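You operate a simulated robot arm through the tools that you are given. There is no shell and no other tool. Be economical: measure what you need, move in short steps, check, and stop when the job is done.

You are at the controls of a simulated robot arm. One attempt, no reset.

JOB
Shut deck three down to cool, then turn the oven switch off.
Fine: both heat dials off, vent and door open, all before the switch.

Only the result counts: the job must be done as asked and must still hold three seconds after the hand-in. Knocking over, shifting, dropping, spilling or breaking anything else fails it.

ROBOT AND FRAMES
A 7-joint arm with a two-finger parallel gripper on a trunk, on a base that drives. Base frame: it is fixed to the floor where the robot stands at the start and does not move with it; the origin is under the middle of the robot, x ahead of it, y to its left, z up. Readings come in mm, degrees, newtons and seconds.
With the tool pointing down near the work surface it reaches from about 340 to 780 mm from the robot's upright axis, wherever it stands. Its first joint turns from -143.0 to 143.0 degrees. Places, roughly: floor dial one [1100, 300, 1700]; floor dial three [1100, 300, 900]; floor dial two [1100, 300, 1300]; light button one [1100, 300, 1900]; light button three [1100, 300, 1100]; light button two [1100, 300, 1500]; oven door three [400, 600, 1100]; oven switch [1000, 300, 800]; start button one [1100, 300, 1800]; start button two [1100, 300, 1400]; steam button one [1000, 300, 1900]; steam button two [1000, 300, 1500]; timer dial one [1000, 300, 1800]; timer dial two [1000, 300, 1400]; top dial one [1000, 300, 1700]; top dial three [1000, 300, 900]. Payload 3 kg.
The TCP is the grasp point between the finger pads, 30 mm short of the fingertips. In the tool frame z runs along the fingers and y along their closing line. The gripper opens to 110 mm. The fingers are 20 mm wide and 10 mm thick; the gripper's body (48 by 112 mm) begins 55 mm behind the TCP.
Orientation is that of the tool frame in the base frame, as a unit quaternion [x, y, z, w]. With the fingers straight down and closing along the base's y, the tool's x points along the base's -x, its y along +y and its z along -z.

CONTROLS
- The arm moves only by the tool servo_tool. Its argument "plan" is a list that holds one entry, the list of rows, each a list of 6 numbers: the shift along the base's x, y, z in units of 50 mm (1.0 is 50 mm), then the turn, a rotation vector about the base's x, y, z in units of 6 degrees (1.0 is 6 degrees). In form: [[[dx, dy, dz, wx, wy, wz], ...]]. A call has 1 to 10 rows; each row shifts and turns the commanded pose from where the row before left it. "jaw" is the closure, from 0 (fully open) to 1 (shut), set as the call begins (left out, the last holds). A call with a number of a shift or a turn outside -1 to 1 is refused whole. Each row takes 0.2 s and may step no farther than 50 mm and 8.6 degrees from the row before; otherwise, or with a gripper value out of range, the whole call is refused. A pose out of reach is approached as far as the arm can. The call stops where the force on the tool passes 90 N (or 10 N more than at its start, if that is more) or the arm is blocked; 0.2 s more then pass. Each finger travels about 153 mm/s and halts on what it meets, pressing with about 29 N; the grip force reading is that of the motor and also rises with nothing between the fingers. The clock runs only during rows and for 0.2 s after the last one: add rows that do not move to give the fingers time. The reply holds the time, the measured pose of the TCP, the force on the tool along the base axes, the opening and the grip force, in the units named above and with some noise, with the torque about the TCP (base axes, N m) and any sound that the robot's microphone picked up.
- Cameras (640 x 400 px; columns grow to the right, rows downward): "scene" is now at [364.2, 562, 1520.8]; the picture's right is [-0.00, -0.17, -0.99], its down [-0.97, -0.23, 0.04] and it looks along [-0.24, 0.96, -0.17] (base axes); focal length 214 px, centre (320, 200). "wrist" rides on the gripper at [72, 17, -103] in the tool frame; the picture's right is [-0.23, 0.97, 0.00], its down [-0.76, -0.18, -0.62] and it looks along [-0.61, -0.14, 0.78] (tool axes); focal length 222 px, centre (320, 200).
- get_image(camera): a new picture of that camera. The clock stands still meanwhile.
- slide_trunk(by): slides the trunk up (or, below 0, down) by that many mm; the arm and the scene camera ride with it, the base frame stays. It gives what a move gives, with no picture.
- drive_base(legs): drives the robot by 1 to 6 legs, each [ahead, turn to the left] in mm and degrees, along the robot's own axes; the way and the turn of a leg run together, so that a leg with both is an arc; at most 1500 mm and 180 degrees a leg. The arm and the cameras ride along, it lands a little off, and it stops where it bumps. It gives what a move gives.
- aim_head(pan, tilt): turns the head with the scene camera to pan (to the left, within 80 degrees either way) and tilt (down, from -29 to 69), counted from straight ahead of the robot. It gives what a move gives.
- locate(camera, pixels): for up to 12 pixels [column, row] of the newest picture of that camera ("zoom" is the newest enlarged one), the place [x, y, z] in the base frame of the surface seen there, good to about 2 mm. The clock stands still meanwhile.
- close_up(camera, box): a new picture of the part [left, top, right, bottom] of that camera's present view, enlarged. The clock stands still meanwhile.
- hand_in(): hands the job in; it is judged then, once.

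Keep the steps short. Do not move on a guess: measure, check each grasp and each placing, and mend mistakes. In all there are 80 turns and 52 pictures (those below and enlarged ones count). Leave the gripper open and the arm clear of the work at the hand-in unless told otherwise, and finish with a single line.

The tools are called after "Request:" by a JSON object that holds its "name" and its "arguments". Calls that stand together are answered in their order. servo_tool: Moves the arm, as the interface text tells. Its arguments: {"type":"object","properties":{"plan":{"type":"array","items":{"type":"array","items":{"type":"array","items":{"type":"number"}}}},"jaw":{"type":"number"}},"required":["plan"]} The other tools are called the same way: slide_trunk (by) slides the trunk up or down; drive_base (legs) drives the base; aim_head (pan, tilt) turns the head that bears the scene camera; get_image (camera) takes a picture; locate (camera, pixels) gives the place of the surface under pixels of a picture; close_up (camera, box) takes an enlarged picture of a part of a camera's view; hand_in () hands the job in.

At the start:

```text
time_s: 0.0
position: [275.4, 470.5, 1403.6]
orientation: [0.001, 1.0, 0.0, 0.001]
force: [-0.2, 0.3, -0.8]
ft_torque: [0.01, 0.01, -0.01]
grip_width: 110.0
grip_force: 0.1
trunk travel left (down, up): [-430.0, 60.0]
robot x, y, heading: [-0.1, 4.4, 0.2]
head pan, tilt: [80.2, 13.6]
```

scene: 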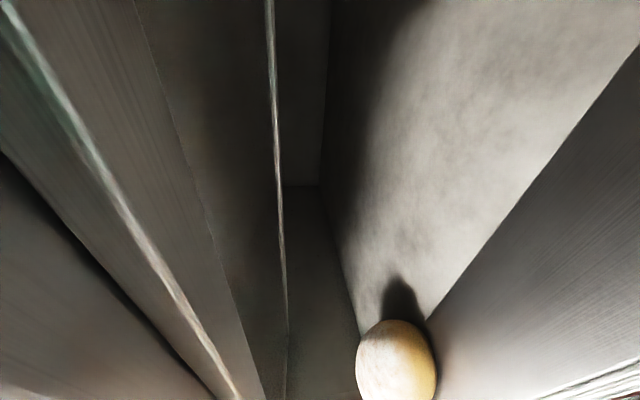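
wrist: 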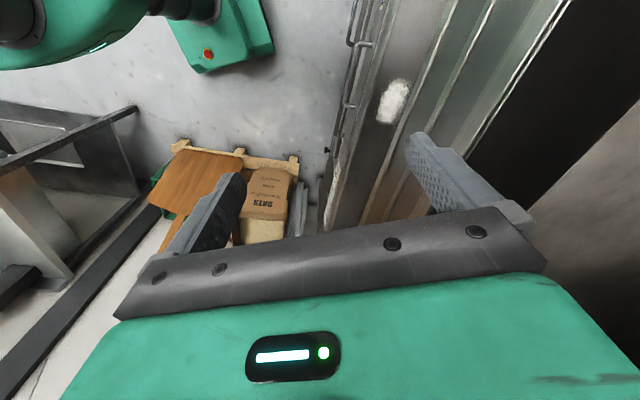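

The scene camera appears to look into a deck of the oven with a loaf in it, and the picture is rolled. I'll turn the head towards the panel at about (1000, 300).

Request:
{"name": "aim_head", "arguments": {"pan": 20, "tilt": 20}}

Request:
{"name": "get_image", "arguments": {"camera": "scene"}}

```text
time_s: 1.3
position: [275.9, 470.3, 1404.6]
orientation: [-0.001, 1.0, 0.0, 0.001]
force: [-0.3, 0.6, -0.7]
ft_torque: [-0.03, -0.02, -0.03]
grip_width: 110.0
grip_force: 0.0
trunk travel left (down, up): [-430.0, 60.0]
robot x, y, heading: [0.2, 1.4, 0.2]
head pan, tilt: [20.0, 20.0]
```

```text
49 pictures are left
```

scene: 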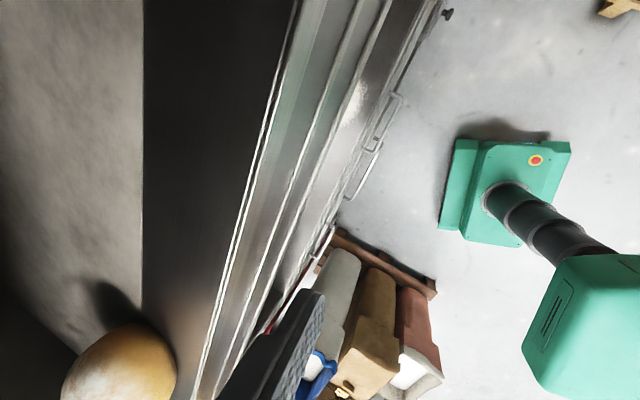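

The view is odd, so I'll locate several points in it to work out the layout.

Request:
{"name": "locate", "arguments": {"camera": "scene", "pixels": [[535, 160], [120, 365], [360, 180], [395, 100], [300, 100], [445, 12], [480, 60], [600, 340], [290, 330], [370, 350], [60, 200], [180, 200]]}}

Request:
{"name": "get_image", "arguments": {"camera": "wrist"}}

Request:
{"name": "locate", "arguments": {"camera": "wrist", "pixels": [[207, 54], [360, 45], [345, 105], [395, 100], [270, 190], [130, 110], [520, 90], [440, 60], [600, 200], [200, 160], [330, 200], [60, 30]]}}

```text
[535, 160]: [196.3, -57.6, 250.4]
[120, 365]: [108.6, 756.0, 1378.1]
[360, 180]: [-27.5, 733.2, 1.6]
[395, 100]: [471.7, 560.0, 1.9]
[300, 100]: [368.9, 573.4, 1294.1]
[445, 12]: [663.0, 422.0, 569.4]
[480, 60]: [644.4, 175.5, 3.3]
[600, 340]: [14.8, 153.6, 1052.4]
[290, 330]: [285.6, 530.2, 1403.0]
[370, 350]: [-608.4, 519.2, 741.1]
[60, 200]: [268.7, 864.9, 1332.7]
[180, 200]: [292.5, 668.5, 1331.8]
```

```text
48 pictures are left
```

wrist: 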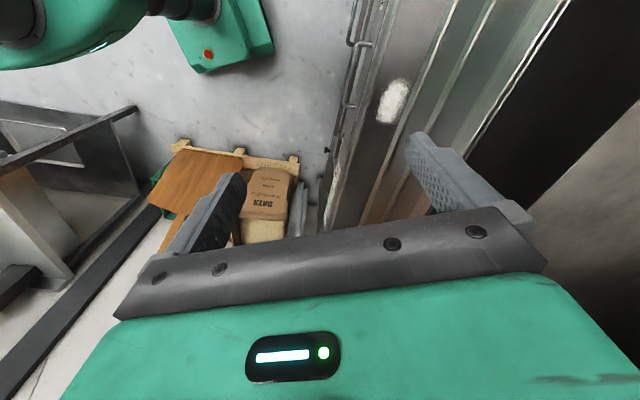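

```text
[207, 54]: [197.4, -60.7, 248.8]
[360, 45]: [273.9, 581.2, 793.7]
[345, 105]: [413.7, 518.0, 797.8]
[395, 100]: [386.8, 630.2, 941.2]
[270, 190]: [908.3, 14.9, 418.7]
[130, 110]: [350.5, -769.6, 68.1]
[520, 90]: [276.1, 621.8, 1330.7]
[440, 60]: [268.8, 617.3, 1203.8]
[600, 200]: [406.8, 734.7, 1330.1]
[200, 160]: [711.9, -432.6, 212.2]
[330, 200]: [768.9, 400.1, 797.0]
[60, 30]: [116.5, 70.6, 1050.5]
```

The head looks straight down at pan 0 and tilt 0, with picture-up along +x. Tilting to -29 should show the panel ahead.

Request:
{"name": "aim_head", "arguments": {"pan": 0, "tilt": -29}}

Request:
{"name": "get_image", "arguments": {"camera": "scene"}}

```text
time_s: 2.5
position: [275.1, 470.9, 1404.7]
orientation: [0.0, 1.0, 0.0, 0.0]
force: [-0.2, -0.5, -0.6]
ft_torque: [0.0, -0.02, -0.01]
grip_width: 109.9
grip_force: 0.0
trunk travel left (down, up): [-430.0, 60.0]
robot x, y, heading: [4.9, -0.1, -0.1]
head pan, tilt: [0.0, -28.6]
```

```text
47 pictures are left
```

scene: 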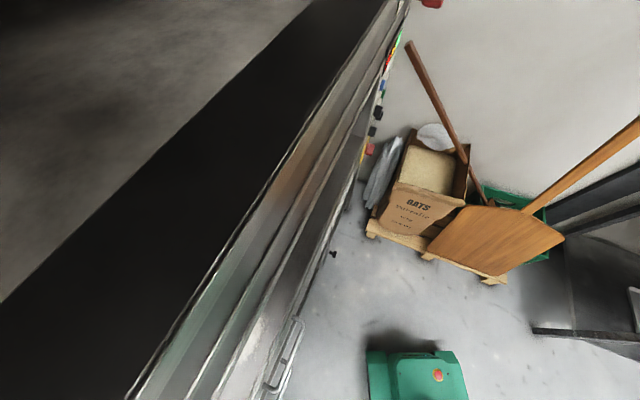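

The oven front runs at about -20° and this camera sits almost on its plane. I'll turn the robot right by 60°, which swings the arm and camera away from the oven. Then I'll look back at the panel.

Request:
{"name": "drive_base", "arguments": {"legs": [[0, -60]]}}

Request:
{"name": "aim_head", "arguments": {"pan": 39, "tilt": 0}}

Request:
{"name": "get_image", "arguments": {"camera": "scene"}}

```text
time_s: 5.6
position: [544.7, -16.8, 1405.1]
orientation: [0.51, 0.86, -0.001, 0.0]
force: [-0.4, 0.7, 0.2]
ft_torque: [-0.03, -0.02, 0.0]
grip_width: 110.1
grip_force: 0.1
trunk travel left (down, up): [-430.0, 60.0]
robot x, y, heading: [24.9, 12.5, -61.5]
head pan, tilt: [0.0, -28.6]
```

```text
time_s: 6.7
position: [545.7, -16.2, 1405.5]
orientation: [0.511, 0.86, 0.0, 0.0]
force: [0.3, 0.2, -0.1]
ft_torque: [-0.03, 0.03, -0.03]
grip_width: 109.9
grip_force: 0.2
trunk travel left (down, up): [-430.0, 60.0]
robot x, y, heading: [25.5, 11.4, -61.2]
head pan, tilt: [39.0, 0.0]
```

```text
46 pictures are left
```

scene: 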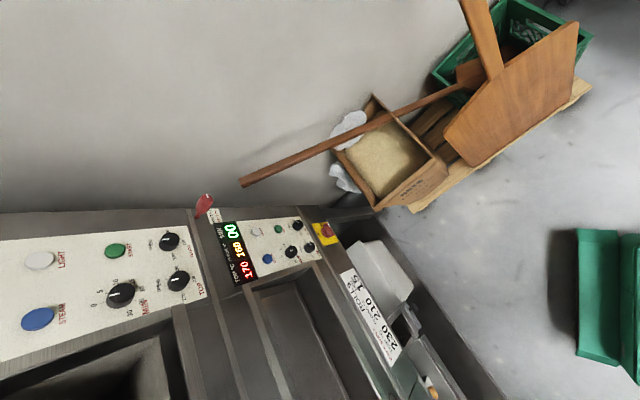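

The panel is in view. The enlarged pictures will show deck three's dials and displays, the yellow/red switch and the red lever.

Request:
{"name": "close_up", "arguments": {"camera": "scene", "box": [190, 180, 350, 300]}}

Request:
{"name": "locate", "arguments": {"camera": "zoom", "pixels": [[80, 110], [260, 280], [420, 300], [440, 180], [340, 360], [360, 190], [260, 190], [535, 210], [220, 320], [480, 260], [200, 150], [560, 160]]}}

Request:
{"name": "close_up", "arguments": {"camera": "scene", "box": [320, 220, 480, 400]}}

```text
3.33 times, centred on (270, 240) of scene
```

zoom: 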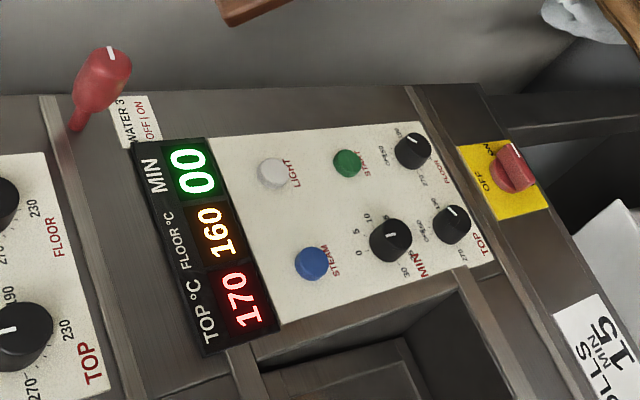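

```text
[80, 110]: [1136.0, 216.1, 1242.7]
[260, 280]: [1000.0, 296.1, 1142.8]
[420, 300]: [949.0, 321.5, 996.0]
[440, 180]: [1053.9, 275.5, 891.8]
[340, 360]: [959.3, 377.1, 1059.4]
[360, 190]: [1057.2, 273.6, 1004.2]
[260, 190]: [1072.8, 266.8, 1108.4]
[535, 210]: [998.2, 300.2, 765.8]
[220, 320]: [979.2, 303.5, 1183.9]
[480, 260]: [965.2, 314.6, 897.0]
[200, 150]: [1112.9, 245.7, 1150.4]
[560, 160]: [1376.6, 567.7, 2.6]
```

```text
2.22 times, centred on (400, 310) of scene
```

zoom: 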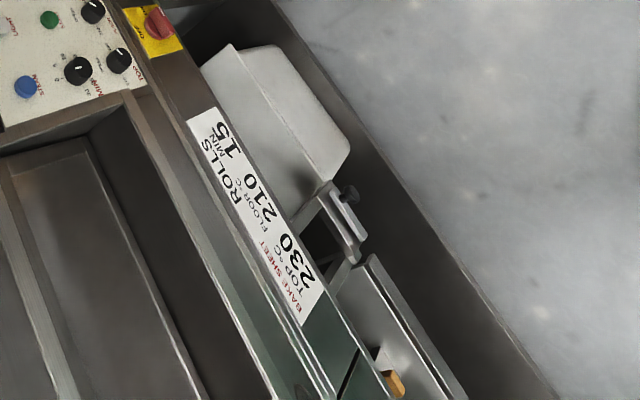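

The lever labelled "WATER 3" is a water valve, not the vent, so I'll leave it alone. Next I'll look along the oven front for the vent and door three.

Request:
{"name": "aim_head", "arguments": {"pan": 35, "tilt": 45}}

Request:
{"name": "get_image", "arguments": {"camera": "scene"}}

Request:
{"name": "locate", "arguments": {"camera": "scene", "pixels": [[320, 200], [200, 200], [100, 200], [320, 100], [320, 300], [200, 300], [200, 100], [420, 200]]}}

```text
time_s: 7.8
position: [545.9, -16.4, 1405.7]
orientation: [0.51, 0.86, 0.0, 0.0]
force: [-0.2, 0.2, 0.6]
ft_torque: [0.02, 0.04, 0.0]
grip_width: 110.0
grip_force: 0.0
trunk travel left (down, up): [-430.0, 60.0]
robot x, y, heading: [24.3, 11.9, -61.4]
head pan, tilt: [35.0, 45.0]
```

```text
43 pictures are left
```

scene: 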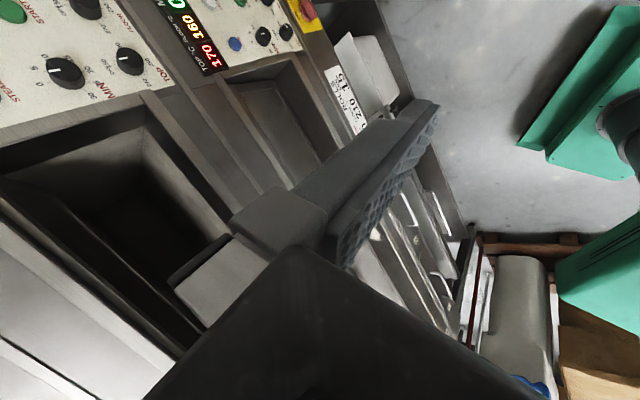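

```text
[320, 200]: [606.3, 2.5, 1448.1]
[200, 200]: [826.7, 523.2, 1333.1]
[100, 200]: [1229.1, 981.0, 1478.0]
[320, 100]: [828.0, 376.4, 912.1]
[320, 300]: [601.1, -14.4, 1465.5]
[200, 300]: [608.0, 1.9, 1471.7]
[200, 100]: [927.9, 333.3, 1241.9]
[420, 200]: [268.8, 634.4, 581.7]
```

The gripper blocks the view. I'll turn the tool in place to point horizontally at the oven front, direction (0.34, 0.94, 0), with the wrist camera above it. Yaw comes first, then pitch.

Request:
{"name": "servo_tool", "arguments": {"plan": [[[0, 0, 0, 0, 0, -1], [0, 0, 0, 0, 0, -1], [0, 0, 0, 0, 0, -1], [0, 0, 0, 0, 0, -1], [0, 0, 0, 0, 0, -1], [0, 0, 0, 0, 0, -1], [0, 0, 0, 0, 0, -1], [0, 0, 0, 0, 0, -1], [0, 0, 0, 0.94, -0.34, 0], [0, 0, 0, 0.94, -0.34, 0]]]}}

Request:
{"name": "servo_tool", "arguments": {"plan": [[[0, 0, 0, 0.94, -0.34, 0], [0, 0, 0, 0.94, -0.34, 0], [0, 0, 0, 0.94, -0.34, 0], [0, 0, 0, 0.94, -0.34, 0], [0, 0, 0, 0.94, -0.34, 0], [0, 0, 0, 0.94, -0.34, 0], [0, 0, 0, 0.94, -0.34, 0], [0, 0, 0, 0.94, -0.34, 0], [0, 0, 0, 0.94, -0.34, 0]]]}}

Request:
{"name": "get_image", "arguments": {"camera": "wrist"}}

```text
time_s: 10.0
position: [545.6, -15.8, 1405.5]
orientation: [0.812, 0.574, 0.087, -0.059]
force: [0.4, 0.5, -0.4]
ft_torque: [-0.01, 0.0, 0.02]
grip_width: 109.9
grip_force: 0.0
trunk travel left (down, up): [-430.0, 60.0]
robot x, y, heading: [24.0, 16.9, -61.4]
head pan, tilt: [35.0, 45.0]
```

```text
time_s: 12.0
position: [545.3, -16.7, 1405.7]
orientation: [0.684, 0.484, 0.448, -0.312]
force: [-0.4, -0.2, 0.1]
ft_torque: [-0.04, 0.04, 0.0]
grip_width: 109.9
grip_force: 0.1
trunk travel left (down, up): [-430.0, 60.0]
robot x, y, heading: [25.9, 13.5, -61.4]
head pan, tilt: [35.0, 45.0]
```

```text
42 pictures are left
```

wrist: 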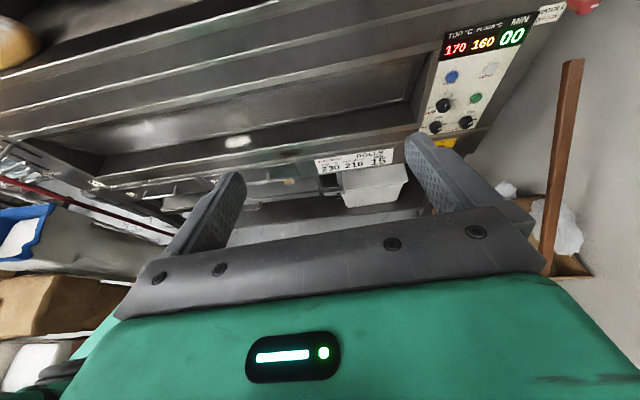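

Good view of the front. I'll enlarge deck three's front and measure it.

Request:
{"name": "close_up", "arguments": {"camera": "wrist", "box": [80, 20, 480, 220]}}

Request:
{"name": "locate", "arguments": {"camera": "wrist", "pixels": [[150, 70], [250, 40], [150, 105], [250, 90], [150, 128], [240, 141], [300, 125], [120, 160], [95, 184], [260, 180], [225, 100], [360, 155]]}}

```text
1.60 times, centred on (280, 120) of wrist
```

zoom: 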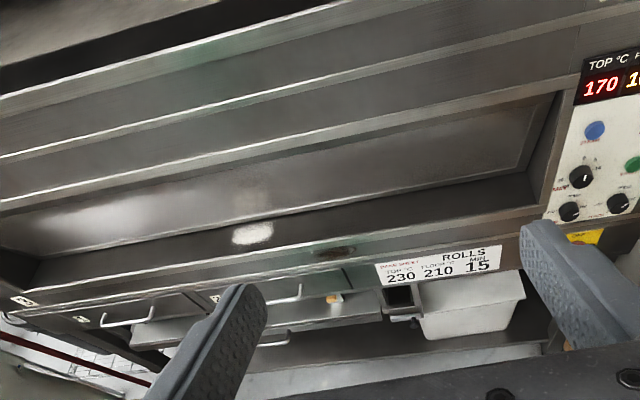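

```text
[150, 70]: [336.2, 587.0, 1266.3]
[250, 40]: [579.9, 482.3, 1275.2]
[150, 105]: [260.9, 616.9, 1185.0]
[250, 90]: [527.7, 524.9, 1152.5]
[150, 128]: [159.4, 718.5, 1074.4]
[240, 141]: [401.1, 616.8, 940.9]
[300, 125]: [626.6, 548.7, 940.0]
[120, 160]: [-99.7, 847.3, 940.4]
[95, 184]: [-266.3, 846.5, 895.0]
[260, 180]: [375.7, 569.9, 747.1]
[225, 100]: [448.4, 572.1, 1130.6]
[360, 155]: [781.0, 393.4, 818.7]
```

Request:
{"name": "close_up", "arguments": {"camera": "wrist", "box": [210, 120, 410, 220]}}

Request:
{"name": "close_up", "arguments": {"camera": "wrist", "box": [0, 120, 200, 245]}}

Request:
{"name": "locate", "arguments": {"camera": "wrist", "pixels": [[289, 178], [285, 176], [420, 80], [415, 100], [300, 95], [300, 65], [380, 60], [20, 40], [40, 178], [300, 206], [330, 206], [333, 210]]}}

```text
3.20 times, centred on (310, 170) of wrist
```

zoom: 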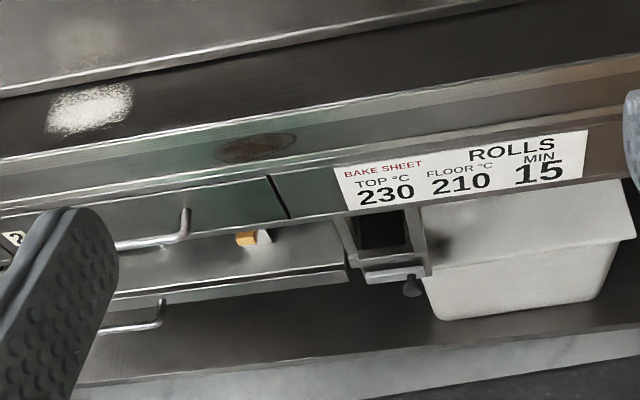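

```text
3.20 times, centred on (100, 182) of wrist
```

zoom: 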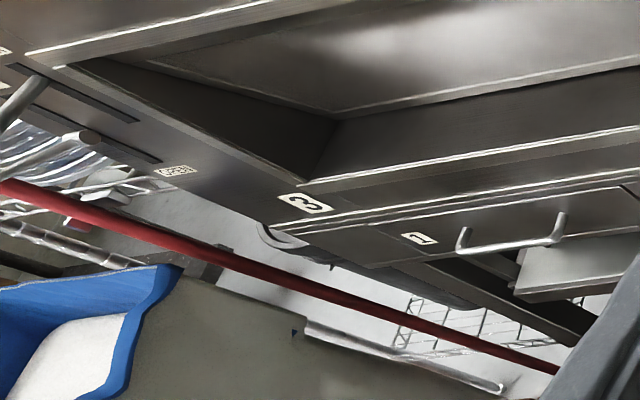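

```text
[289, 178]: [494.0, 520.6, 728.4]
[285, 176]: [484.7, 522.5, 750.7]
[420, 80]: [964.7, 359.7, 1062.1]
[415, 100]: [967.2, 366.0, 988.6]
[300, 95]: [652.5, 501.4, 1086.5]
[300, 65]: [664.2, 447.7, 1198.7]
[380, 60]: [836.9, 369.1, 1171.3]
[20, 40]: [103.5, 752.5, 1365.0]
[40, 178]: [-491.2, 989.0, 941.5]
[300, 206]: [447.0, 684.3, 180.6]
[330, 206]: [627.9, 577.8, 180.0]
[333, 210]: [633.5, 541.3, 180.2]
```

The left post seems to have slots with rods, which could be the vent dampers. I'll turn the base left by 36° so the wrist camera faces that way.

Request:
{"name": "drive_base", "arguments": {"legs": [[0, 36]]}}

Request:
{"name": "get_image", "arguments": {"camera": "wrist"}}

Request:
{"name": "close_up", "arguments": {"camera": "wrist", "box": [0, 20, 240, 170]}}

```text
time_s: 14.2
position: [464.8, 294.8, 1406.8]
orientation: [0.502, 0.672, 0.329, -0.434]
force: [-0.1, -0.1, 0.1]
ft_torque: [0.0, -0.01, 0.01]
grip_width: 109.9
grip_force: 0.0
trunk travel left (down, up): [-430.0, 60.0]
robot x, y, heading: [17.5, -6.7, -25.4]
head pan, tilt: [35.0, 45.0]
```

```text
38 pictures are left
```

wrist: 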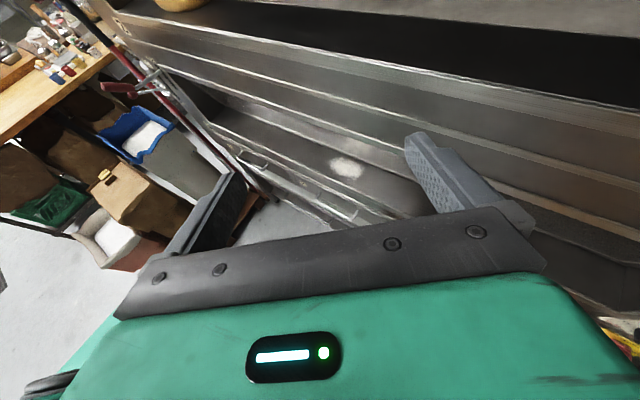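

```text
2.67 times, centred on (120, 95) of wrist
```

zoom: 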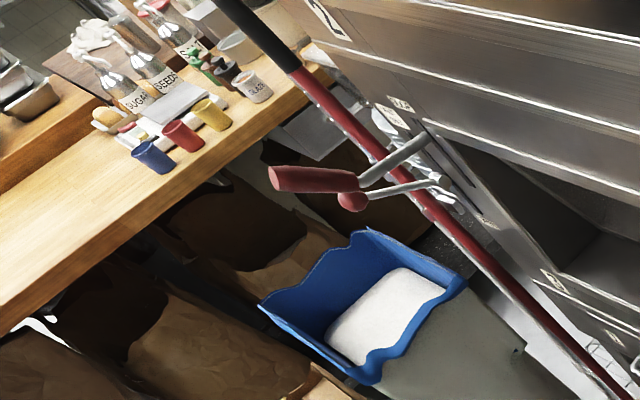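

There are two red-handled levers in vertical slots on the left post, with labels, and a red pole leaning close by. I'll measure all of it.

Request:
{"name": "locate", "arguments": {"camera": "zoom", "pixels": [[280, 180], [345, 182], [352, 200], [370, 182], [425, 138], [430, 184], [395, 115], [400, 103], [300, 70], [450, 240], [600, 385], [250, 20]]}}

Request:
{"name": "close_up", "arguments": {"camera": "wrist", "box": [90, 40, 210, 115]}}

Request:
{"name": "locate", "arguments": {"camera": "wrist", "pixels": [[150, 140], [110, 250], [130, 185], [230, 160], [20, 110], [250, 150], [240, 215], [200, 10], [262, 170], [75, 190], [180, 180], [325, 210]]}}

```text
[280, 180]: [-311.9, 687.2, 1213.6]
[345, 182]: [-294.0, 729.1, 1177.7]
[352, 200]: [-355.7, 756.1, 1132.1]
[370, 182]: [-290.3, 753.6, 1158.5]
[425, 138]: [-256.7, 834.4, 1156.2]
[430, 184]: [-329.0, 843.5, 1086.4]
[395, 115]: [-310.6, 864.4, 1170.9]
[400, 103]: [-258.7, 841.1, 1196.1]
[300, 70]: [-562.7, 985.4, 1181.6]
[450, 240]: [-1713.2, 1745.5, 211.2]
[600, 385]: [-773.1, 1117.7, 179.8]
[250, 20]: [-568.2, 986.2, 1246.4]
```

```text
5.33 times, centred on (150, 78) of wrist
```

zoom: 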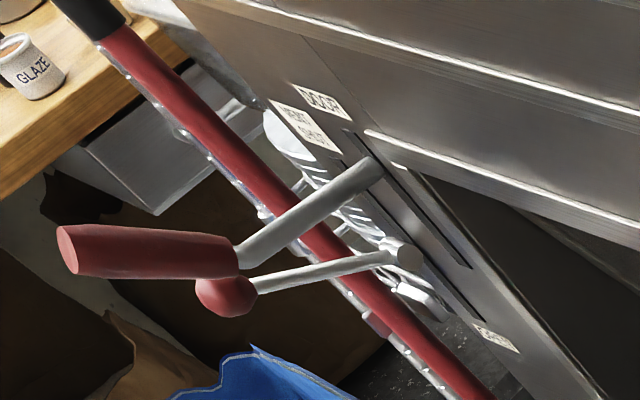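

```text
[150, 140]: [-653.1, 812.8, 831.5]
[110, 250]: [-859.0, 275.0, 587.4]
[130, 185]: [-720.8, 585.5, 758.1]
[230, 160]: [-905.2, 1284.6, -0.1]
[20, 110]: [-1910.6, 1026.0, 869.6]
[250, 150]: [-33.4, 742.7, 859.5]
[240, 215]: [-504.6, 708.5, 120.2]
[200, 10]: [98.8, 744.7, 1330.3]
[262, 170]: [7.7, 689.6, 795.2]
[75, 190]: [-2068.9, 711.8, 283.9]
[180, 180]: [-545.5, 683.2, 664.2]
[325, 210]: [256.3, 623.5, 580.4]
```

The levers are DOOR, with the red grip near (-312, 687, 1214), and VENT, with the ball near (-356, 756, 1132). The best stance is heading about 160°, with the oven on the robot's right. I'll check the area behind the robot before turning right.

Request:
{"name": "aim_head", "arguments": {"pan": -55, "tilt": 35}}

Request:
{"name": "get_image", "arguments": {"camera": "scene"}}

Request:
{"name": "locate", "arguments": {"camera": "scene", "pixels": [[100, 100], [200, 100], [300, 100], [400, 100], [500, 100], [100, 250], [200, 250], [300, 250], [400, 250], [500, 250], [320, 350], [320, 30]]}}

```text
time_s: 15.8
position: [465.5, 293.9, 1405.6]
orientation: [0.501, 0.672, 0.329, -0.434]
force: [0.1, 0.1, -0.4]
ft_torque: [-0.01, 0.02, 0.01]
grip_width: 109.9
grip_force: 0.0
trunk travel left (down, up): [-430.0, 60.0]
robot x, y, heading: [14.4, -6.2, -25.6]
head pan, tilt: [-55.0, 35.0]
```

```text
35 pictures are left
```

scene: 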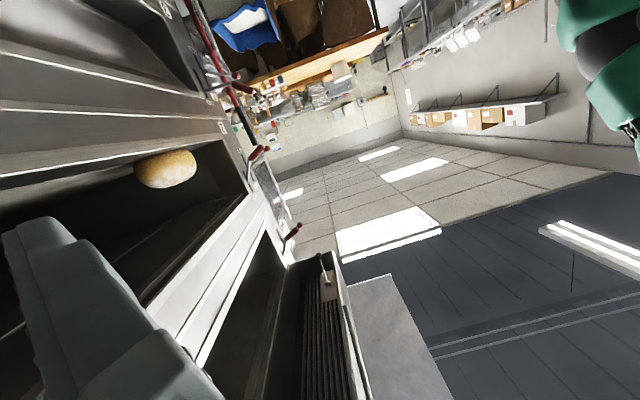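

```text
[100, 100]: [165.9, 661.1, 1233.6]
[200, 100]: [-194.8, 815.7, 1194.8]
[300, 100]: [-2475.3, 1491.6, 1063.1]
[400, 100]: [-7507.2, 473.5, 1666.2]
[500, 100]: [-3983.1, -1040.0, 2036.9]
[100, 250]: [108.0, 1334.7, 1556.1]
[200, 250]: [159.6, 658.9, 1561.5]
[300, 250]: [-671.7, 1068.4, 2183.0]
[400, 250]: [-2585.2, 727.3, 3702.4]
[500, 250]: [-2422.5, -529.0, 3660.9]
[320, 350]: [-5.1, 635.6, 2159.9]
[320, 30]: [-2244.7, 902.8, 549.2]
```

It turns out the scene camera rides near the gripper. This view is upside down but shows the levers of all the decks, so I'll enlarge them to compare positions.

Request:
{"name": "close_up", "arguments": {"camera": "scene", "box": [170, 40, 350, 290]}}

Request:
{"name": "close_up", "arguments": {"camera": "scene", "box": [190, 50, 270, 100]}}

```text
1.60 times, centred on (260, 165) of scene
```

zoom: 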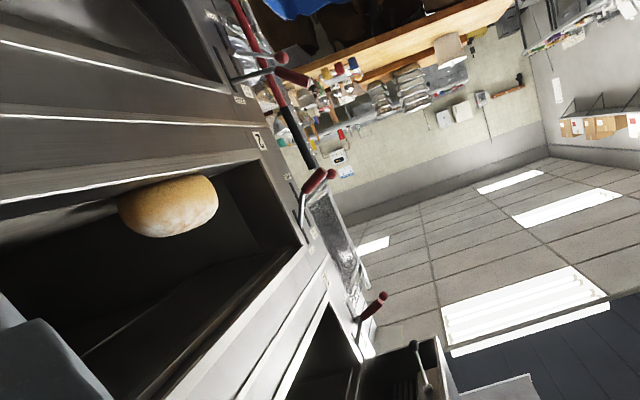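

```text
8.00 times, centred on (230, 75) of scene
```

zoom: 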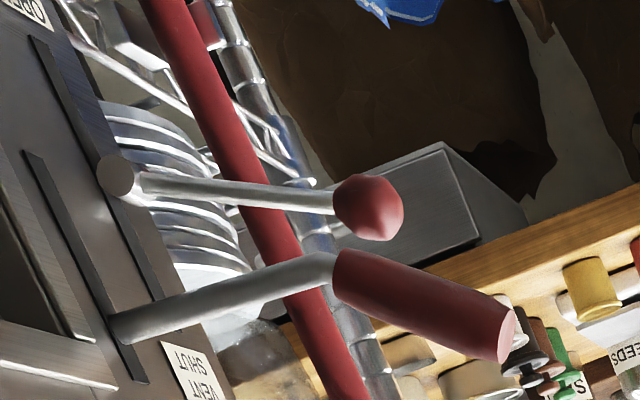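

Labels: VENT SHUT at the top of the slot and OPEN at the bottom. I'll pull the arm back from the front, then drive nearer the levers.

Request:
{"name": "servo_tool", "arguments": {"plan": [[[-0.34, -0.93, 0, 0, 0, -1], [-0.34, -0.93, 0, 0, 0, -1], [-0.34, -0.93, 0, 0, 0, -1], [0, 0, 0, 0, 0, -1], [0, 0, 0, 0, 0, -1], [0, 0, 0, 0, 0, -1]]]}}

Request:
{"name": "drive_base", "arguments": {"legs": [[0, -20], [-190, 0], [0, 50]]}}

Request:
{"name": "get_image", "arguments": {"camera": "wrist"}}

```text
time_s: 17.2
position: [414.0, 156.3, 1405.5]
orientation: [0.685, 0.484, 0.447, -0.311]
force: [0.8, 0.2, 0.2]
ft_torque: [0.01, -0.03, 0.01]
grip_width: 110.2
grip_force: 0.0
trunk travel left (down, up): [-430.0, 60.0]
robot x, y, heading: [14.7, -8.0, -25.8]
head pan, tilt: [-55.0, 35.0]
```

```text
time_s: 22.2
position: [144.1, 468.4, 1405.4]
orientation: [0.534, 0.647, 0.35, -0.417]
force: [1.0, -0.3, -0.4]
ft_torque: [-0.01, -0.02, 0.03]
grip_width: 109.8
grip_force: 0.1
trunk travel left (down, up): [-430.0, 60.0]
robot x, y, heading: [-114.1, 109.8, 4.8]
head pan, tilt: [-55.0, 35.0]
```

```text
32 pictures are left
```

wrist: 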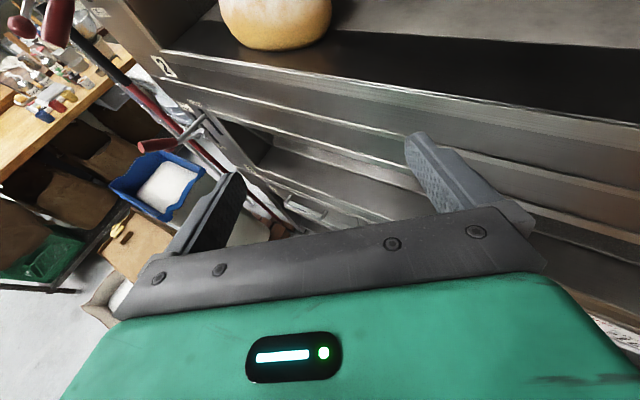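

Next the arm goes left along the front, in front of the levers and clear of it, turning square to the front.

Request:
{"name": "servo_tool", "arguments": {"plan": [[[-0.9, 0.05, 0, 0, 0, -1], [-0.9, 0.05, 0, 0, 0, -1], [-0.9, 0.05, 0, 0, 0, -1], [-0.9, 0.05, 0, 0, 0, -1], [-0.9, 0.05, 0, 0, 0, -1], [-0.9, 0.0, 0, 0, 0, 0], [-0.9, 0, 0, 0, 0, 0], [-0.9, 0, 0, 0, 0, 0]]]}}

Request:
{"name": "get_image", "arguments": {"camera": "wrist"}}

```text
time_s: 24.0
position: [-120.1, 528.3, 1427.4]
orientation: [0.681, 0.49, 0.445, -0.314]
force: [0.3, 0.1, 0.2]
ft_torque: [-0.01, 0.03, 0.01]
grip_width: 110.2
grip_force: 0.1
out of reach, approached as far as the arm can: row 3, 4, 5, 6, 7, 8
trunk travel left (down, up): [-430.0, 60.0]
robot x, y, heading: [-114.6, 108.9, 4.9]
head pan, tilt: [-55.0, 35.0]
```

```text
31 pictures are left
```

wrist: 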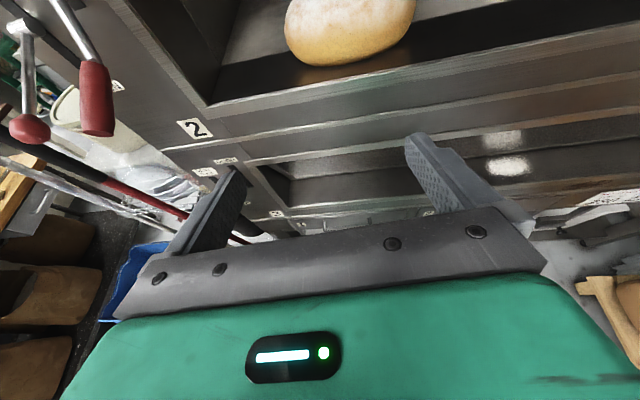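

The tool is too close in to reach further. Deck two's levers, with that door open, hang down, so I'll measure them for reference.

Request:
{"name": "locate", "arguments": {"camera": "wrist", "pixels": [[95, 128], [95, 65], [78, 30], [22, 25], [30, 130], [27, 100], [118, 87], [225, 161], [205, 172], [276, 214], [301, 226], [195, 128]]}}

Request:
{"name": "close_up", "arguments": {"camera": "wrist", "box": [150, 130, 330, 240]}}

Request:
{"name": "close_up", "arguments": {"camera": "wrist", "box": [0, 0, 160, 150]}}

```text
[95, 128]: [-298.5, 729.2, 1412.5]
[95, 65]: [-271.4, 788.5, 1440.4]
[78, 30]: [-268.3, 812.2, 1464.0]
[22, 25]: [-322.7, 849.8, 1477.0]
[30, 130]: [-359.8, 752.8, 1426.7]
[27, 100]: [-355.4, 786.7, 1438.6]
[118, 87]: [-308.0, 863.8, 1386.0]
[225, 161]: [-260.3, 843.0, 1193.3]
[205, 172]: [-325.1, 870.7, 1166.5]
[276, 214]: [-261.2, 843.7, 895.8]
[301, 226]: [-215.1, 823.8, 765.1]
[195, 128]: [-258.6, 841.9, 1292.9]
```

```text
3.56 times, centred on (240, 185) of wrist
```

zoom: 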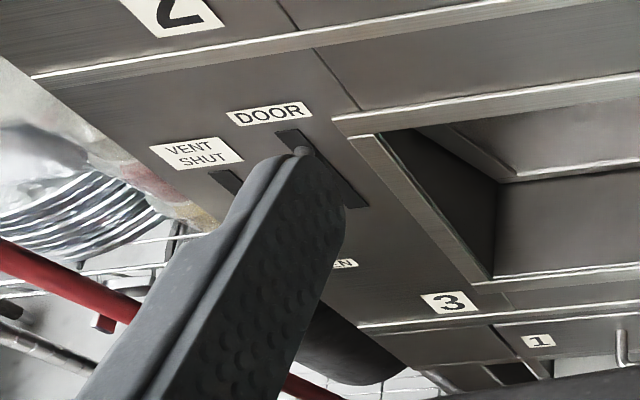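

```text
2.67 times, centred on (80, 75) of wrist
```

zoom: 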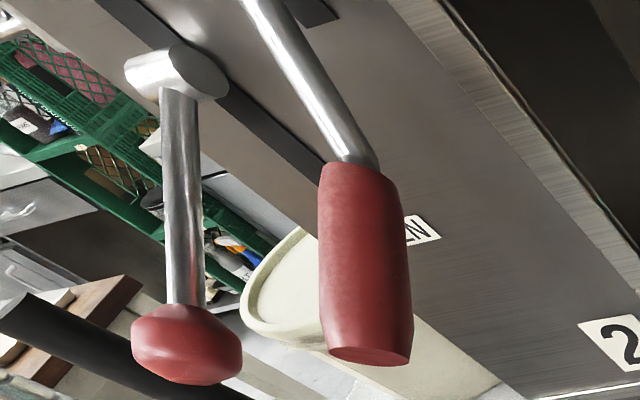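

Deck two's vent and door levers are down, which is open. Deck three's are both up, so both must be pushed down. The plan is to use the two nearly closed fingers, pointing at the oven, as a cradle that presses each lever down. The vent goes first. Now I'll lower the tool and narrow the jaw.

Request:
{"name": "servo_tool", "arguments": {"plan": [[[0, 0.3, -0.95, 0, 0, 0], [-0.5, 0.3, -0.85, 0, 0, 0], [-0.5, 0.3, -0.8, 0, 0, 0], [-0.5, 0.3, -0.8, 0, 0, 0], [-0.5, 0.3, -0.8, 0, 0, 0]]], "jaw": 0.85}}

Request:
{"name": "get_image", "arguments": {"camera": "wrist"}}

```text
refused: row 2 steps farther than a row can; nothing moved
```

```text
28 pictures are left
```

wrist: 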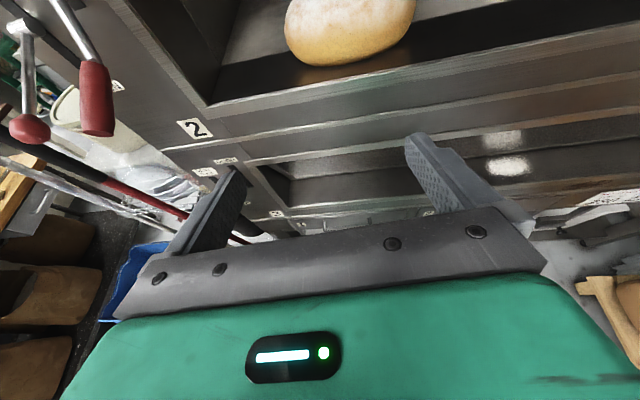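

One row was over the step limit, so I'll redo it with smaller steps.

Request:
{"name": "servo_tool", "arguments": {"plan": [[[0, 0.2, -0.9, 0, 0, 0], [-0.5, 0.3, -0.7, 0, 0, 0], [-0.5, 0.3, -0.7, 0, 0, 0], [-0.5, 0.3, -0.7, 0, 0, 0], [-0.5, 0.3, -0.7, 0, 0, 0]]], "jaw": 0.85}}

Request:
{"name": "get_image", "arguments": {"camera": "wrist"}}

```text
time_s: 25.2
position: [-203.6, 604.9, 1234.6]
orientation: [0.681, 0.488, 0.446, -0.315]
force: [0.5, 0.6, -0.1]
ft_torque: [0.03, 0.02, 0.01]
grip_width: 16.4
grip_force: 0.0
out of reach, approached as far as the arm can: row 2, 3, 4
trunk travel left (down, up): [-430.0, 60.0]
robot x, y, heading: [-117.6, 108.2, 4.8]
head pan, tilt: [-55.0, 35.0]
```

```text
27 pictures are left
```

wrist: 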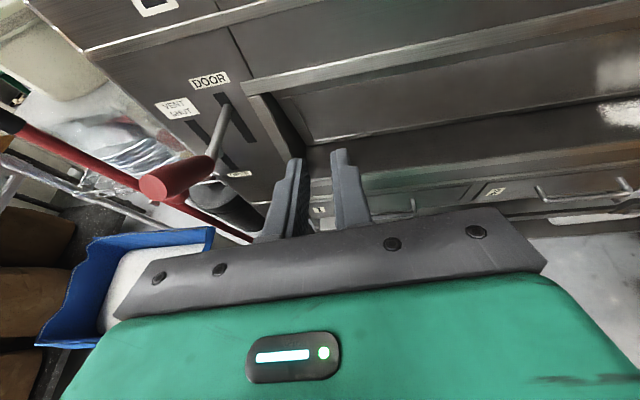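

Good view of the door lever, with the vent lever partly behind it. I'll measure both.

Request:
{"name": "locate", "arguments": {"camera": "wrist", "pixels": [[155, 187], [175, 172], [205, 170], [215, 140], [224, 108], [212, 195], [222, 95], [245, 138], [190, 125], [242, 173], [240, 215], [130, 175]]}}

Request:
{"name": "close_up", "arguments": {"camera": "wrist", "box": [120, 60, 300, 240]}}

```text
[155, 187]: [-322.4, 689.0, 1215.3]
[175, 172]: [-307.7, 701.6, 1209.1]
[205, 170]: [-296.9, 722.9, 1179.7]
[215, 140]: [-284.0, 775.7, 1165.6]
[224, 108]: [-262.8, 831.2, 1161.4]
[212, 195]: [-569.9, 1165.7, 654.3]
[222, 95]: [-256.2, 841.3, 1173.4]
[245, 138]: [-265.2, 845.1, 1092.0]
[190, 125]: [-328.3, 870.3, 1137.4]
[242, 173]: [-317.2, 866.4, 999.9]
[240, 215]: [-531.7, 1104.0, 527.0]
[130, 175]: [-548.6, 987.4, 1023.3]
```

```text
2.22 times, centred on (210, 150) of wrist
```

zoom: 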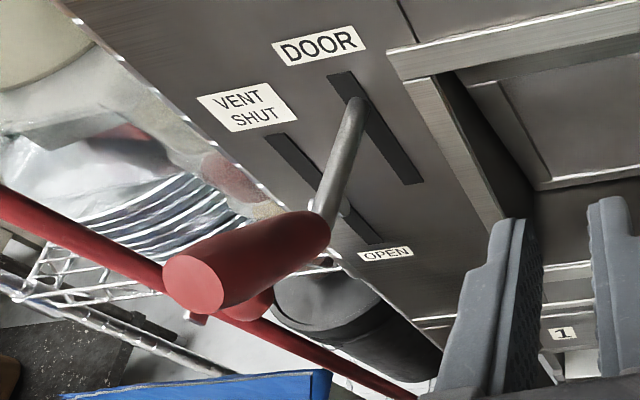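

The vent pivots at about z 1080, and its ball is at about (-357, 760, 1132). I'll move to a standoff in front of it.

Request:
{"name": "servo_tool", "arguments": {"plan": [[[-0.81, 0.12, -0.28, 0, 0, 0], [-0.81, 0.12, -0.28, 0, 0, 0], [-0.81, 0.12, -0.28, 0, 0, 0], [-0.81, 0.12, -0.28, 0, 0, 0], [-0.81, 0.12, -0.28, 0, 0, 0]]]}}

Request:
{"name": "get_image", "arguments": {"camera": "wrist"}}

```text
time_s: 26.4
position: [-410.4, 635.4, 1166.5]
orientation: [0.682, 0.487, 0.446, -0.313]
force: [0.7, -0.3, 0.1]
ft_torque: [0.03, 0.01, 0.01]
grip_width: 16.5
grip_force: 0.1
trunk travel left (down, up): [-430.0, 60.0]
robot x, y, heading: [-119.4, 109.3, 4.9]
head pan, tilt: [-55.0, 35.0]
```

```text
25 pictures are left
```

wrist: 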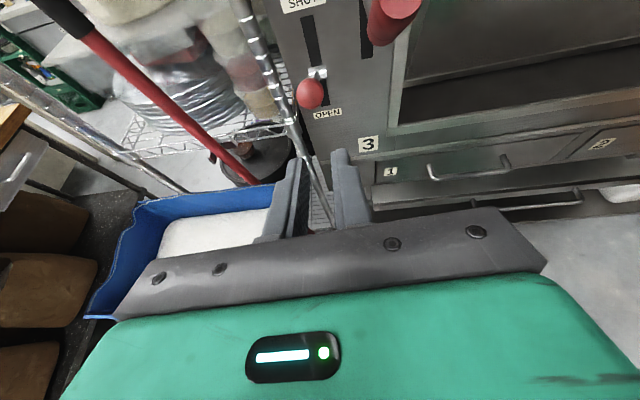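

Request:
{"name": "locate", "arguments": {"camera": "wrist", "pixels": [[310, 80], [310, 93], [310, 106], [298, 93], [322, 93], [317, 73], [394, 8], [380, 30], [297, 165], [338, 155]]}}

```text
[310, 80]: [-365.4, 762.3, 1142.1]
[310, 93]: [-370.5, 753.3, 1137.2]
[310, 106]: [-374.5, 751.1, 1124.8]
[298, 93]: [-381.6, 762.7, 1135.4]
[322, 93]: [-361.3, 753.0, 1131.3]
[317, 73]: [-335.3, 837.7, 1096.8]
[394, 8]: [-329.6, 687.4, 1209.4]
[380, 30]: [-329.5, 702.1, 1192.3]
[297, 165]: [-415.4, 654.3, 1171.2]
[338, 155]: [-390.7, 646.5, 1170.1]
```

The ball centre is about (-369, 764, 1130). I'll advance over it, then push down.

Request:
{"name": "servo_tool", "arguments": {"plan": [[[0.235, 0.747, 0, 0, 0, 0], [0.235, 0.747, 0, 0, 0, 0], [0.235, 0.747, 0, 0, 0, 0], [0, 0, 0, 0, 0, 0]]]}}

Request:
{"name": "servo_tool", "arguments": {"plan": [[[0, 0, -0.4, 0, 0, 0], [0, 0, -0.4, 0, 0, 0], [0, 0, -0.4, 0, 0, 0], [0, 0, -0.4, 0, 0, 0]]]}}

Request:
{"name": "get_image", "arguments": {"camera": "wrist"}}

```text
time_s: 27.4
position: [-373.4, 749.1, 1168.6]
orientation: [0.683, 0.486, 0.447, -0.312]
force: [-0.8, -0.1, 0.3]
ft_torque: [0.03, -0.03, 0.0]
grip_width: 16.6
grip_force: 0.1
trunk travel left (down, up): [-430.0, 60.0]
robot x, y, heading: [-114.0, 105.9, 4.9]
head pan, tilt: [-55.0, 35.0]
```

```text
time_s: 28.4
position: [-370.9, 748.8, 1087.7]
orientation: [0.683, 0.488, 0.445, -0.312]
force: [0.1, -0.2, 0.2]
ft_torque: [-0.02, 0.0, -0.04]
grip_width: 16.5
grip_force: 0.0
trunk travel left (down, up): [-430.0, 60.0]
robot x, y, heading: [-113.4, 105.1, 5.3]
head pan, tilt: [-55.0, 35.0]
```

```text
24 pictures are left
```

wrist: 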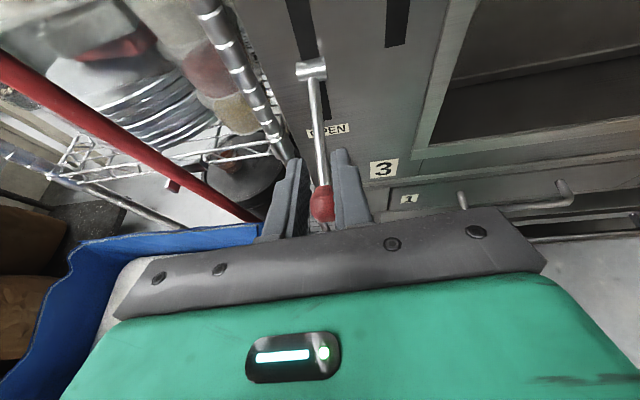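

Request:
{"name": "locate", "arguments": {"camera": "wrist", "pixels": [[322, 205], [318, 150], [312, 68], [292, 170], [340, 160]]}}

Request:
{"name": "servo_tool", "arguments": {"plan": [[[0, 0, -0.3, 0, 0, 0], [0, 0, -0.3, 0, 0, 0], [0, 0, 0, 0, 0, 0]]]}}

Request:
{"name": "get_image", "arguments": {"camera": "wrist"}}

Request:
{"name": "locate", "arguments": {"camera": "wrist", "pixels": [[322, 205], [318, 150], [312, 50], [292, 170], [340, 160]]}}

```text
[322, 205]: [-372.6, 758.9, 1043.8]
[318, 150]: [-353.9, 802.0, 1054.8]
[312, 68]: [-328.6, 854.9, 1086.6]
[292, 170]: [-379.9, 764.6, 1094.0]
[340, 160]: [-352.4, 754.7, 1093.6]
```

```text
time_s: 29.2
position: [-372.8, 748.1, 1061.3]
orientation: [0.681, 0.485, 0.448, -0.316]
force: [-3.7, 16.9, 35.7]
ft_torque: [1.2, 0.11, -0.01]
grip_width: 20.6
grip_force: 4.2
trunk travel left (down, up): [-430.0, 60.0]
robot x, y, heading: [-115.1, 107.0, 5.0]
head pan, tilt: [-55.0, 35.0]
```

```text
23 pictures are left
```

wrist: 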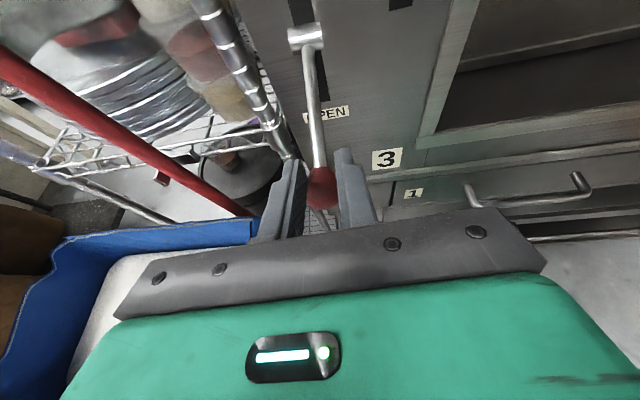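

```text
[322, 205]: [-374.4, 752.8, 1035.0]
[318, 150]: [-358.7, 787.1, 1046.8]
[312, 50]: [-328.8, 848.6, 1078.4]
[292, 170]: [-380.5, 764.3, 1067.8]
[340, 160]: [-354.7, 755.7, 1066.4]
```

The vent lever is at its lower stop (36 N up, ball at deck two's open position). I'll back out and rise to above the door lever.

Request:
{"name": "servo_tool", "arguments": {"plan": [[[0, 0, 0.3, 0, 0, 0], [0, 0, 0.2, 0, 0, 0], [-0.27, -0.75, 0, 0, 0, 0], [-0.27, -0.75, 0, 0, 0, 0], [-0.27, -0.75, 0, 0, 0, 0], [0.3, -0.1, 0.9, 0, 0, 0], [0.3, -0.1, 0.9, 0, 0, 0], [0.3, -0.1, 0.9, 0, 0, 0], [0.4, -0.1, 0.7, 0, 0, 0]]]}}

Request:
{"name": "get_image", "arguments": {"camera": "wrist"}}

```text
time_s: 31.2
position: [-348.1, 617.7, 1253.8]
orientation: [0.682, 0.488, 0.445, -0.314]
force: [-0.1, 0.4, -0.2]
ft_torque: [0.01, -0.04, -0.02]
grip_width: 16.6
grip_force: 0.0
trunk travel left (down, up): [-430.0, 60.0]
robot x, y, heading: [-115.9, 107.8, 5.0]
head pan, tilt: [-55.0, 35.0]
```

```text
22 pictures are left
```

wrist: 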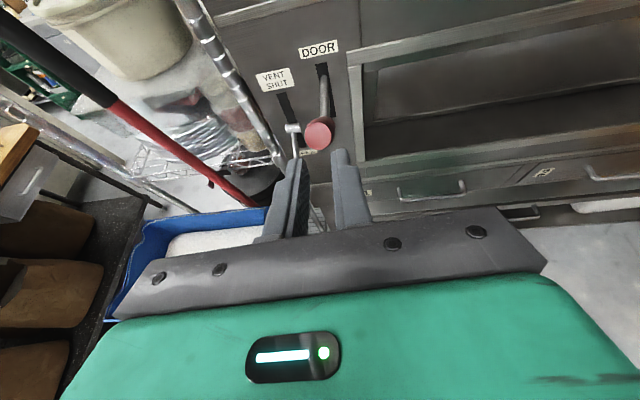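

Request:
{"name": "locate", "arguments": {"camera": "wrist", "pixels": [[318, 135], [306, 135], [331, 133], [318, 121], [318, 148], [323, 110], [323, 75], [297, 165], [338, 155]]}}

```text
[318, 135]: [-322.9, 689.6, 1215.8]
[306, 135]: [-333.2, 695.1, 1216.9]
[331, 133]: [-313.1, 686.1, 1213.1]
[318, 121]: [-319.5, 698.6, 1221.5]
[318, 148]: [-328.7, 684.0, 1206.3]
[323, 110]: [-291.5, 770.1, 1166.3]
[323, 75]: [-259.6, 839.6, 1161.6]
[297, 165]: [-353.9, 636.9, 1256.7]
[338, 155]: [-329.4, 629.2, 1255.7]
```

The grip end is centred at (-323, 690, 1214) and my fingers are lined up with it. I'll advance over it and press down the first half.

Request:
{"name": "servo_tool", "arguments": {"plan": [[[0.315, 0.865, 0, 0, 0, 0], [0.315, 0.865, 0, 0, 0, 0], [0, 0, 0, 0, 0, 0]]]}}

Request:
{"name": "servo_tool", "arguments": {"plan": [[[0, 0, -0.4, 0, 0, 0], [0, 0, -0.4, 0, 0, 0], [0, 0, -0.4, 0, 0, 0], [0, 0, -0.4, 0, 0, 0]]]}}

Request:
{"name": "get_image", "arguments": {"camera": "wrist"}}

```text
time_s: 32.0
position: [-317.1, 704.4, 1252.2]
orientation: [0.682, 0.487, 0.447, -0.313]
force: [1.2, 0.7, -0.5]
ft_torque: [0.06, -0.03, -0.01]
grip_width: 16.6
grip_force: 0.0
trunk travel left (down, up): [-430.0, 60.0]
robot x, y, heading: [-116.8, 108.2, 5.1]
head pan, tilt: [-55.0, 35.0]
```

```text
time_s: 33.0
position: [-317.1, 702.5, 1170.4]
orientation: [0.683, 0.488, 0.445, -0.312]
force: [-0.9, 1.2, 2.1]
ft_torque: [0.18, 0.06, 0.11]
grip_width: 17.0
grip_force: 0.6
trunk travel left (down, up): [-430.0, 60.0]
robot x, y, heading: [-112.6, 107.4, 5.0]
head pan, tilt: [-55.0, 35.0]
```

```text
21 pictures are left
```

wrist: 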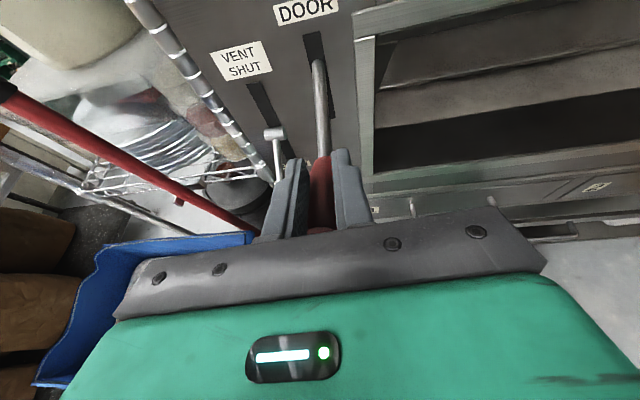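

The door flap is opening. I'll keep pressing down while easing inward.

Request:
{"name": "servo_tool", "arguments": {"plan": [[[0.04, 0.11, -0.4, 0, 0, 0], [0.04, 0.11, -0.4, 0, 0, 0], [0.04, 0.11, -0.4, 0, 0, 0], [0.04, 0.11, -0.4, 0, 0, 0]]]}}

Request:
{"name": "servo_tool", "arguments": {"plan": [[[0.02, 0.05, -0.3, 0, 0, 0], [0, 0, -0.3, 0, 0, 0], [0, 0, 0, 0, 0, 0]]]}}

Request:
{"name": "get_image", "arguments": {"camera": "wrist"}}

```text
time_s: 34.0
position: [-309.5, 724.5, 1088.7]
orientation: [0.684, 0.488, 0.445, -0.311]
force: [-1.0, 0.2, 0.2]
ft_torque: [-0.01, 0.0, 0.02]
grip_width: 16.5
grip_force: 0.1
trunk travel left (down, up): [-430.0, 60.0]
robot x, y, heading: [-118.2, 109.3, 5.0]
head pan, tilt: [-55.0, 35.0]
```

```text
time_s: 34.8
position: [-305.9, 726.4, 1060.6]
orientation: [0.683, 0.487, 0.446, -0.312]
force: [-0.2, -0.3, 0.6]
ft_torque: [0.0, -0.03, 0.01]
grip_width: 16.5
grip_force: 0.2
trunk travel left (down, up): [-430.0, 60.0]
robot x, y, heading: [-118.8, 105.8, 5.1]
head pan, tilt: [-55.0, 35.0]
```

```text
20 pictures are left
```

wrist: 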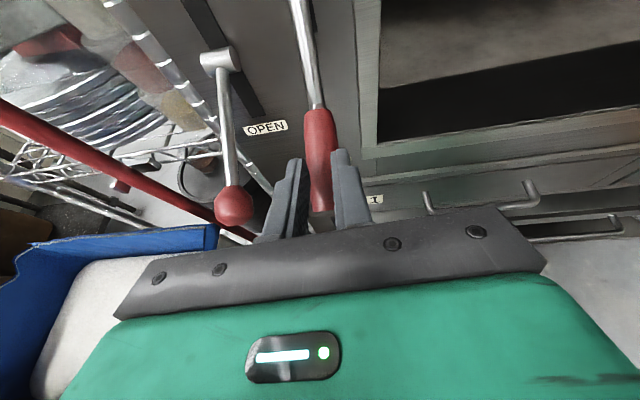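

The lever has dropped ahead of my fingers. I'll measure it and press a little more to make sure it's at the stop.

Request:
{"name": "locate", "arguments": {"camera": "wrist", "pixels": [[320, 200], [318, 150], [318, 115], [232, 205], [340, 165], [298, 170]]}}

Request:
{"name": "servo_tool", "arguments": {"plan": [[[0, 0, -0.2, 0, 0, 0], [0, 0, -0.2, 0, 0, 0], [0, 0, -0.2, 0, 0, 0], [0, 0, 0, 0, 0, 0]]]}}

```text
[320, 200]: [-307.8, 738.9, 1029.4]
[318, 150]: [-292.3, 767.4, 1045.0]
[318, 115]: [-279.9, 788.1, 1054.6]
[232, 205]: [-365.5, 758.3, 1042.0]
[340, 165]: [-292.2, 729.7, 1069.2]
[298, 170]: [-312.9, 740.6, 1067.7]
```

```text
time_s: 35.5
position: [-308.5, 728.1, 1058.0]
orientation: [0.676, 0.479, 0.455, -0.326]
force: [9.2, -57.5, 68.3]
ft_torque: [0.27, -0.83, -0.67]
grip_width: 0.2
grip_force: 37.9
trunk travel left (down, up): [-430.0, 60.0]
robot x, y, heading: [-116.5, 108.2, 5.1]
head pan, tilt: [-55.0, 35.0]
stopped in row 3: the force on the tool passed its limit at 102 N (the readings are from after the stop); the commanded pose is now the measured one
```

That's a firm stop. The jaw reading is odd, so I'll back up gently and look.

Request:
{"name": "servo_tool", "arguments": {"plan": [[[-0.03, -0.1, 0.2, 0, 0, 0], [-0.03, -0.1, 0.2, 0, 0, 0], [0, 0, 0, 0, 0, 0]]]}}

Request:
{"name": "get_image", "arguments": {"camera": "wrist"}}

```text
time_s: 36.3
position: [-313.0, 719.4, 1068.1]
orientation: [0.68, 0.483, 0.451, -0.319]
force: [0.3, -0.1, -0.1]
ft_torque: [-0.03, -0.01, 0.02]
grip_width: 16.3
grip_force: 0.1
trunk travel left (down, up): [-430.0, 60.0]
robot x, y, heading: [-119.0, 108.7, 5.1]
head pan, tilt: [-55.0, 35.0]
```

```text
19 pictures are left
```

wrist: 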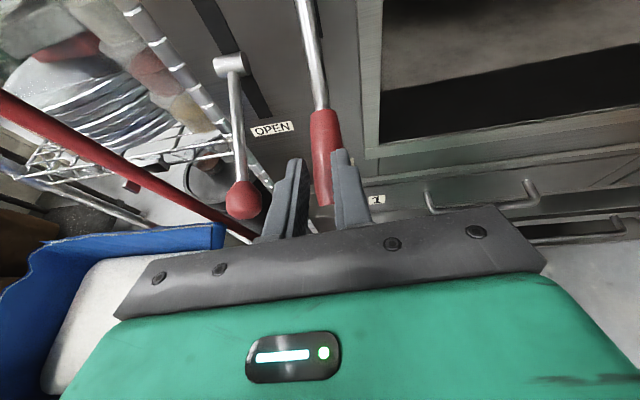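

Both levers are down. I'll retract and check the door opening.

Request:
{"name": "servo_tool", "arguments": {"plan": [[[-0.3, -0.8, 0.1, 0, 0, 0], [-0.3, -0.8, 0.1, 0, 0, 0], [-0.3, -0.8, 0.1, 0, 0, 0], [0.7, -0.3, 0.6, 0, 0, 0], [0.7, -0.3, 0.6, 0, 0, 0], [0.7, -0.3, 0.6, 0, 0, 0], [0.7, -0.3, 0.6, 0, 0, 0]]]}}

Request:
{"name": "get_image", "arguments": {"camera": "wrist"}}

```text
time_s: 37.9
position: [-262.0, 558.2, 1167.4]
orientation: [0.68, 0.482, 0.451, -0.319]
force: [-0.5, 0.9, -0.5]
ft_torque: [-0.02, -0.03, -0.05]
grip_width: 16.3
grip_force: 0.0
out of reach, approached as far as the arm can: row 6, 7
trunk travel left (down, up): [-430.0, 60.0]
robot x, y, heading: [-114.9, 103.5, 4.8]
head pan, tilt: [-55.0, 35.0]
```

```text
18 pictures are left
```

wrist: 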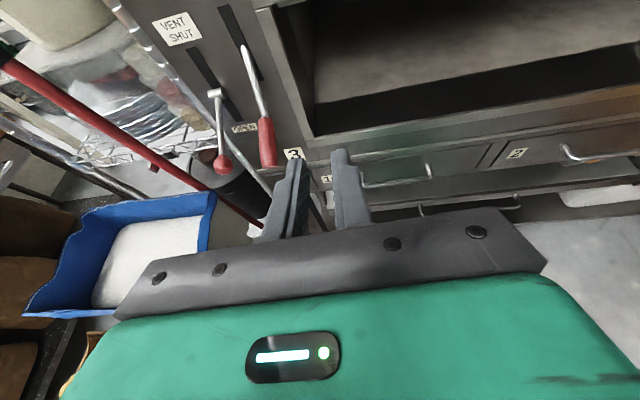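

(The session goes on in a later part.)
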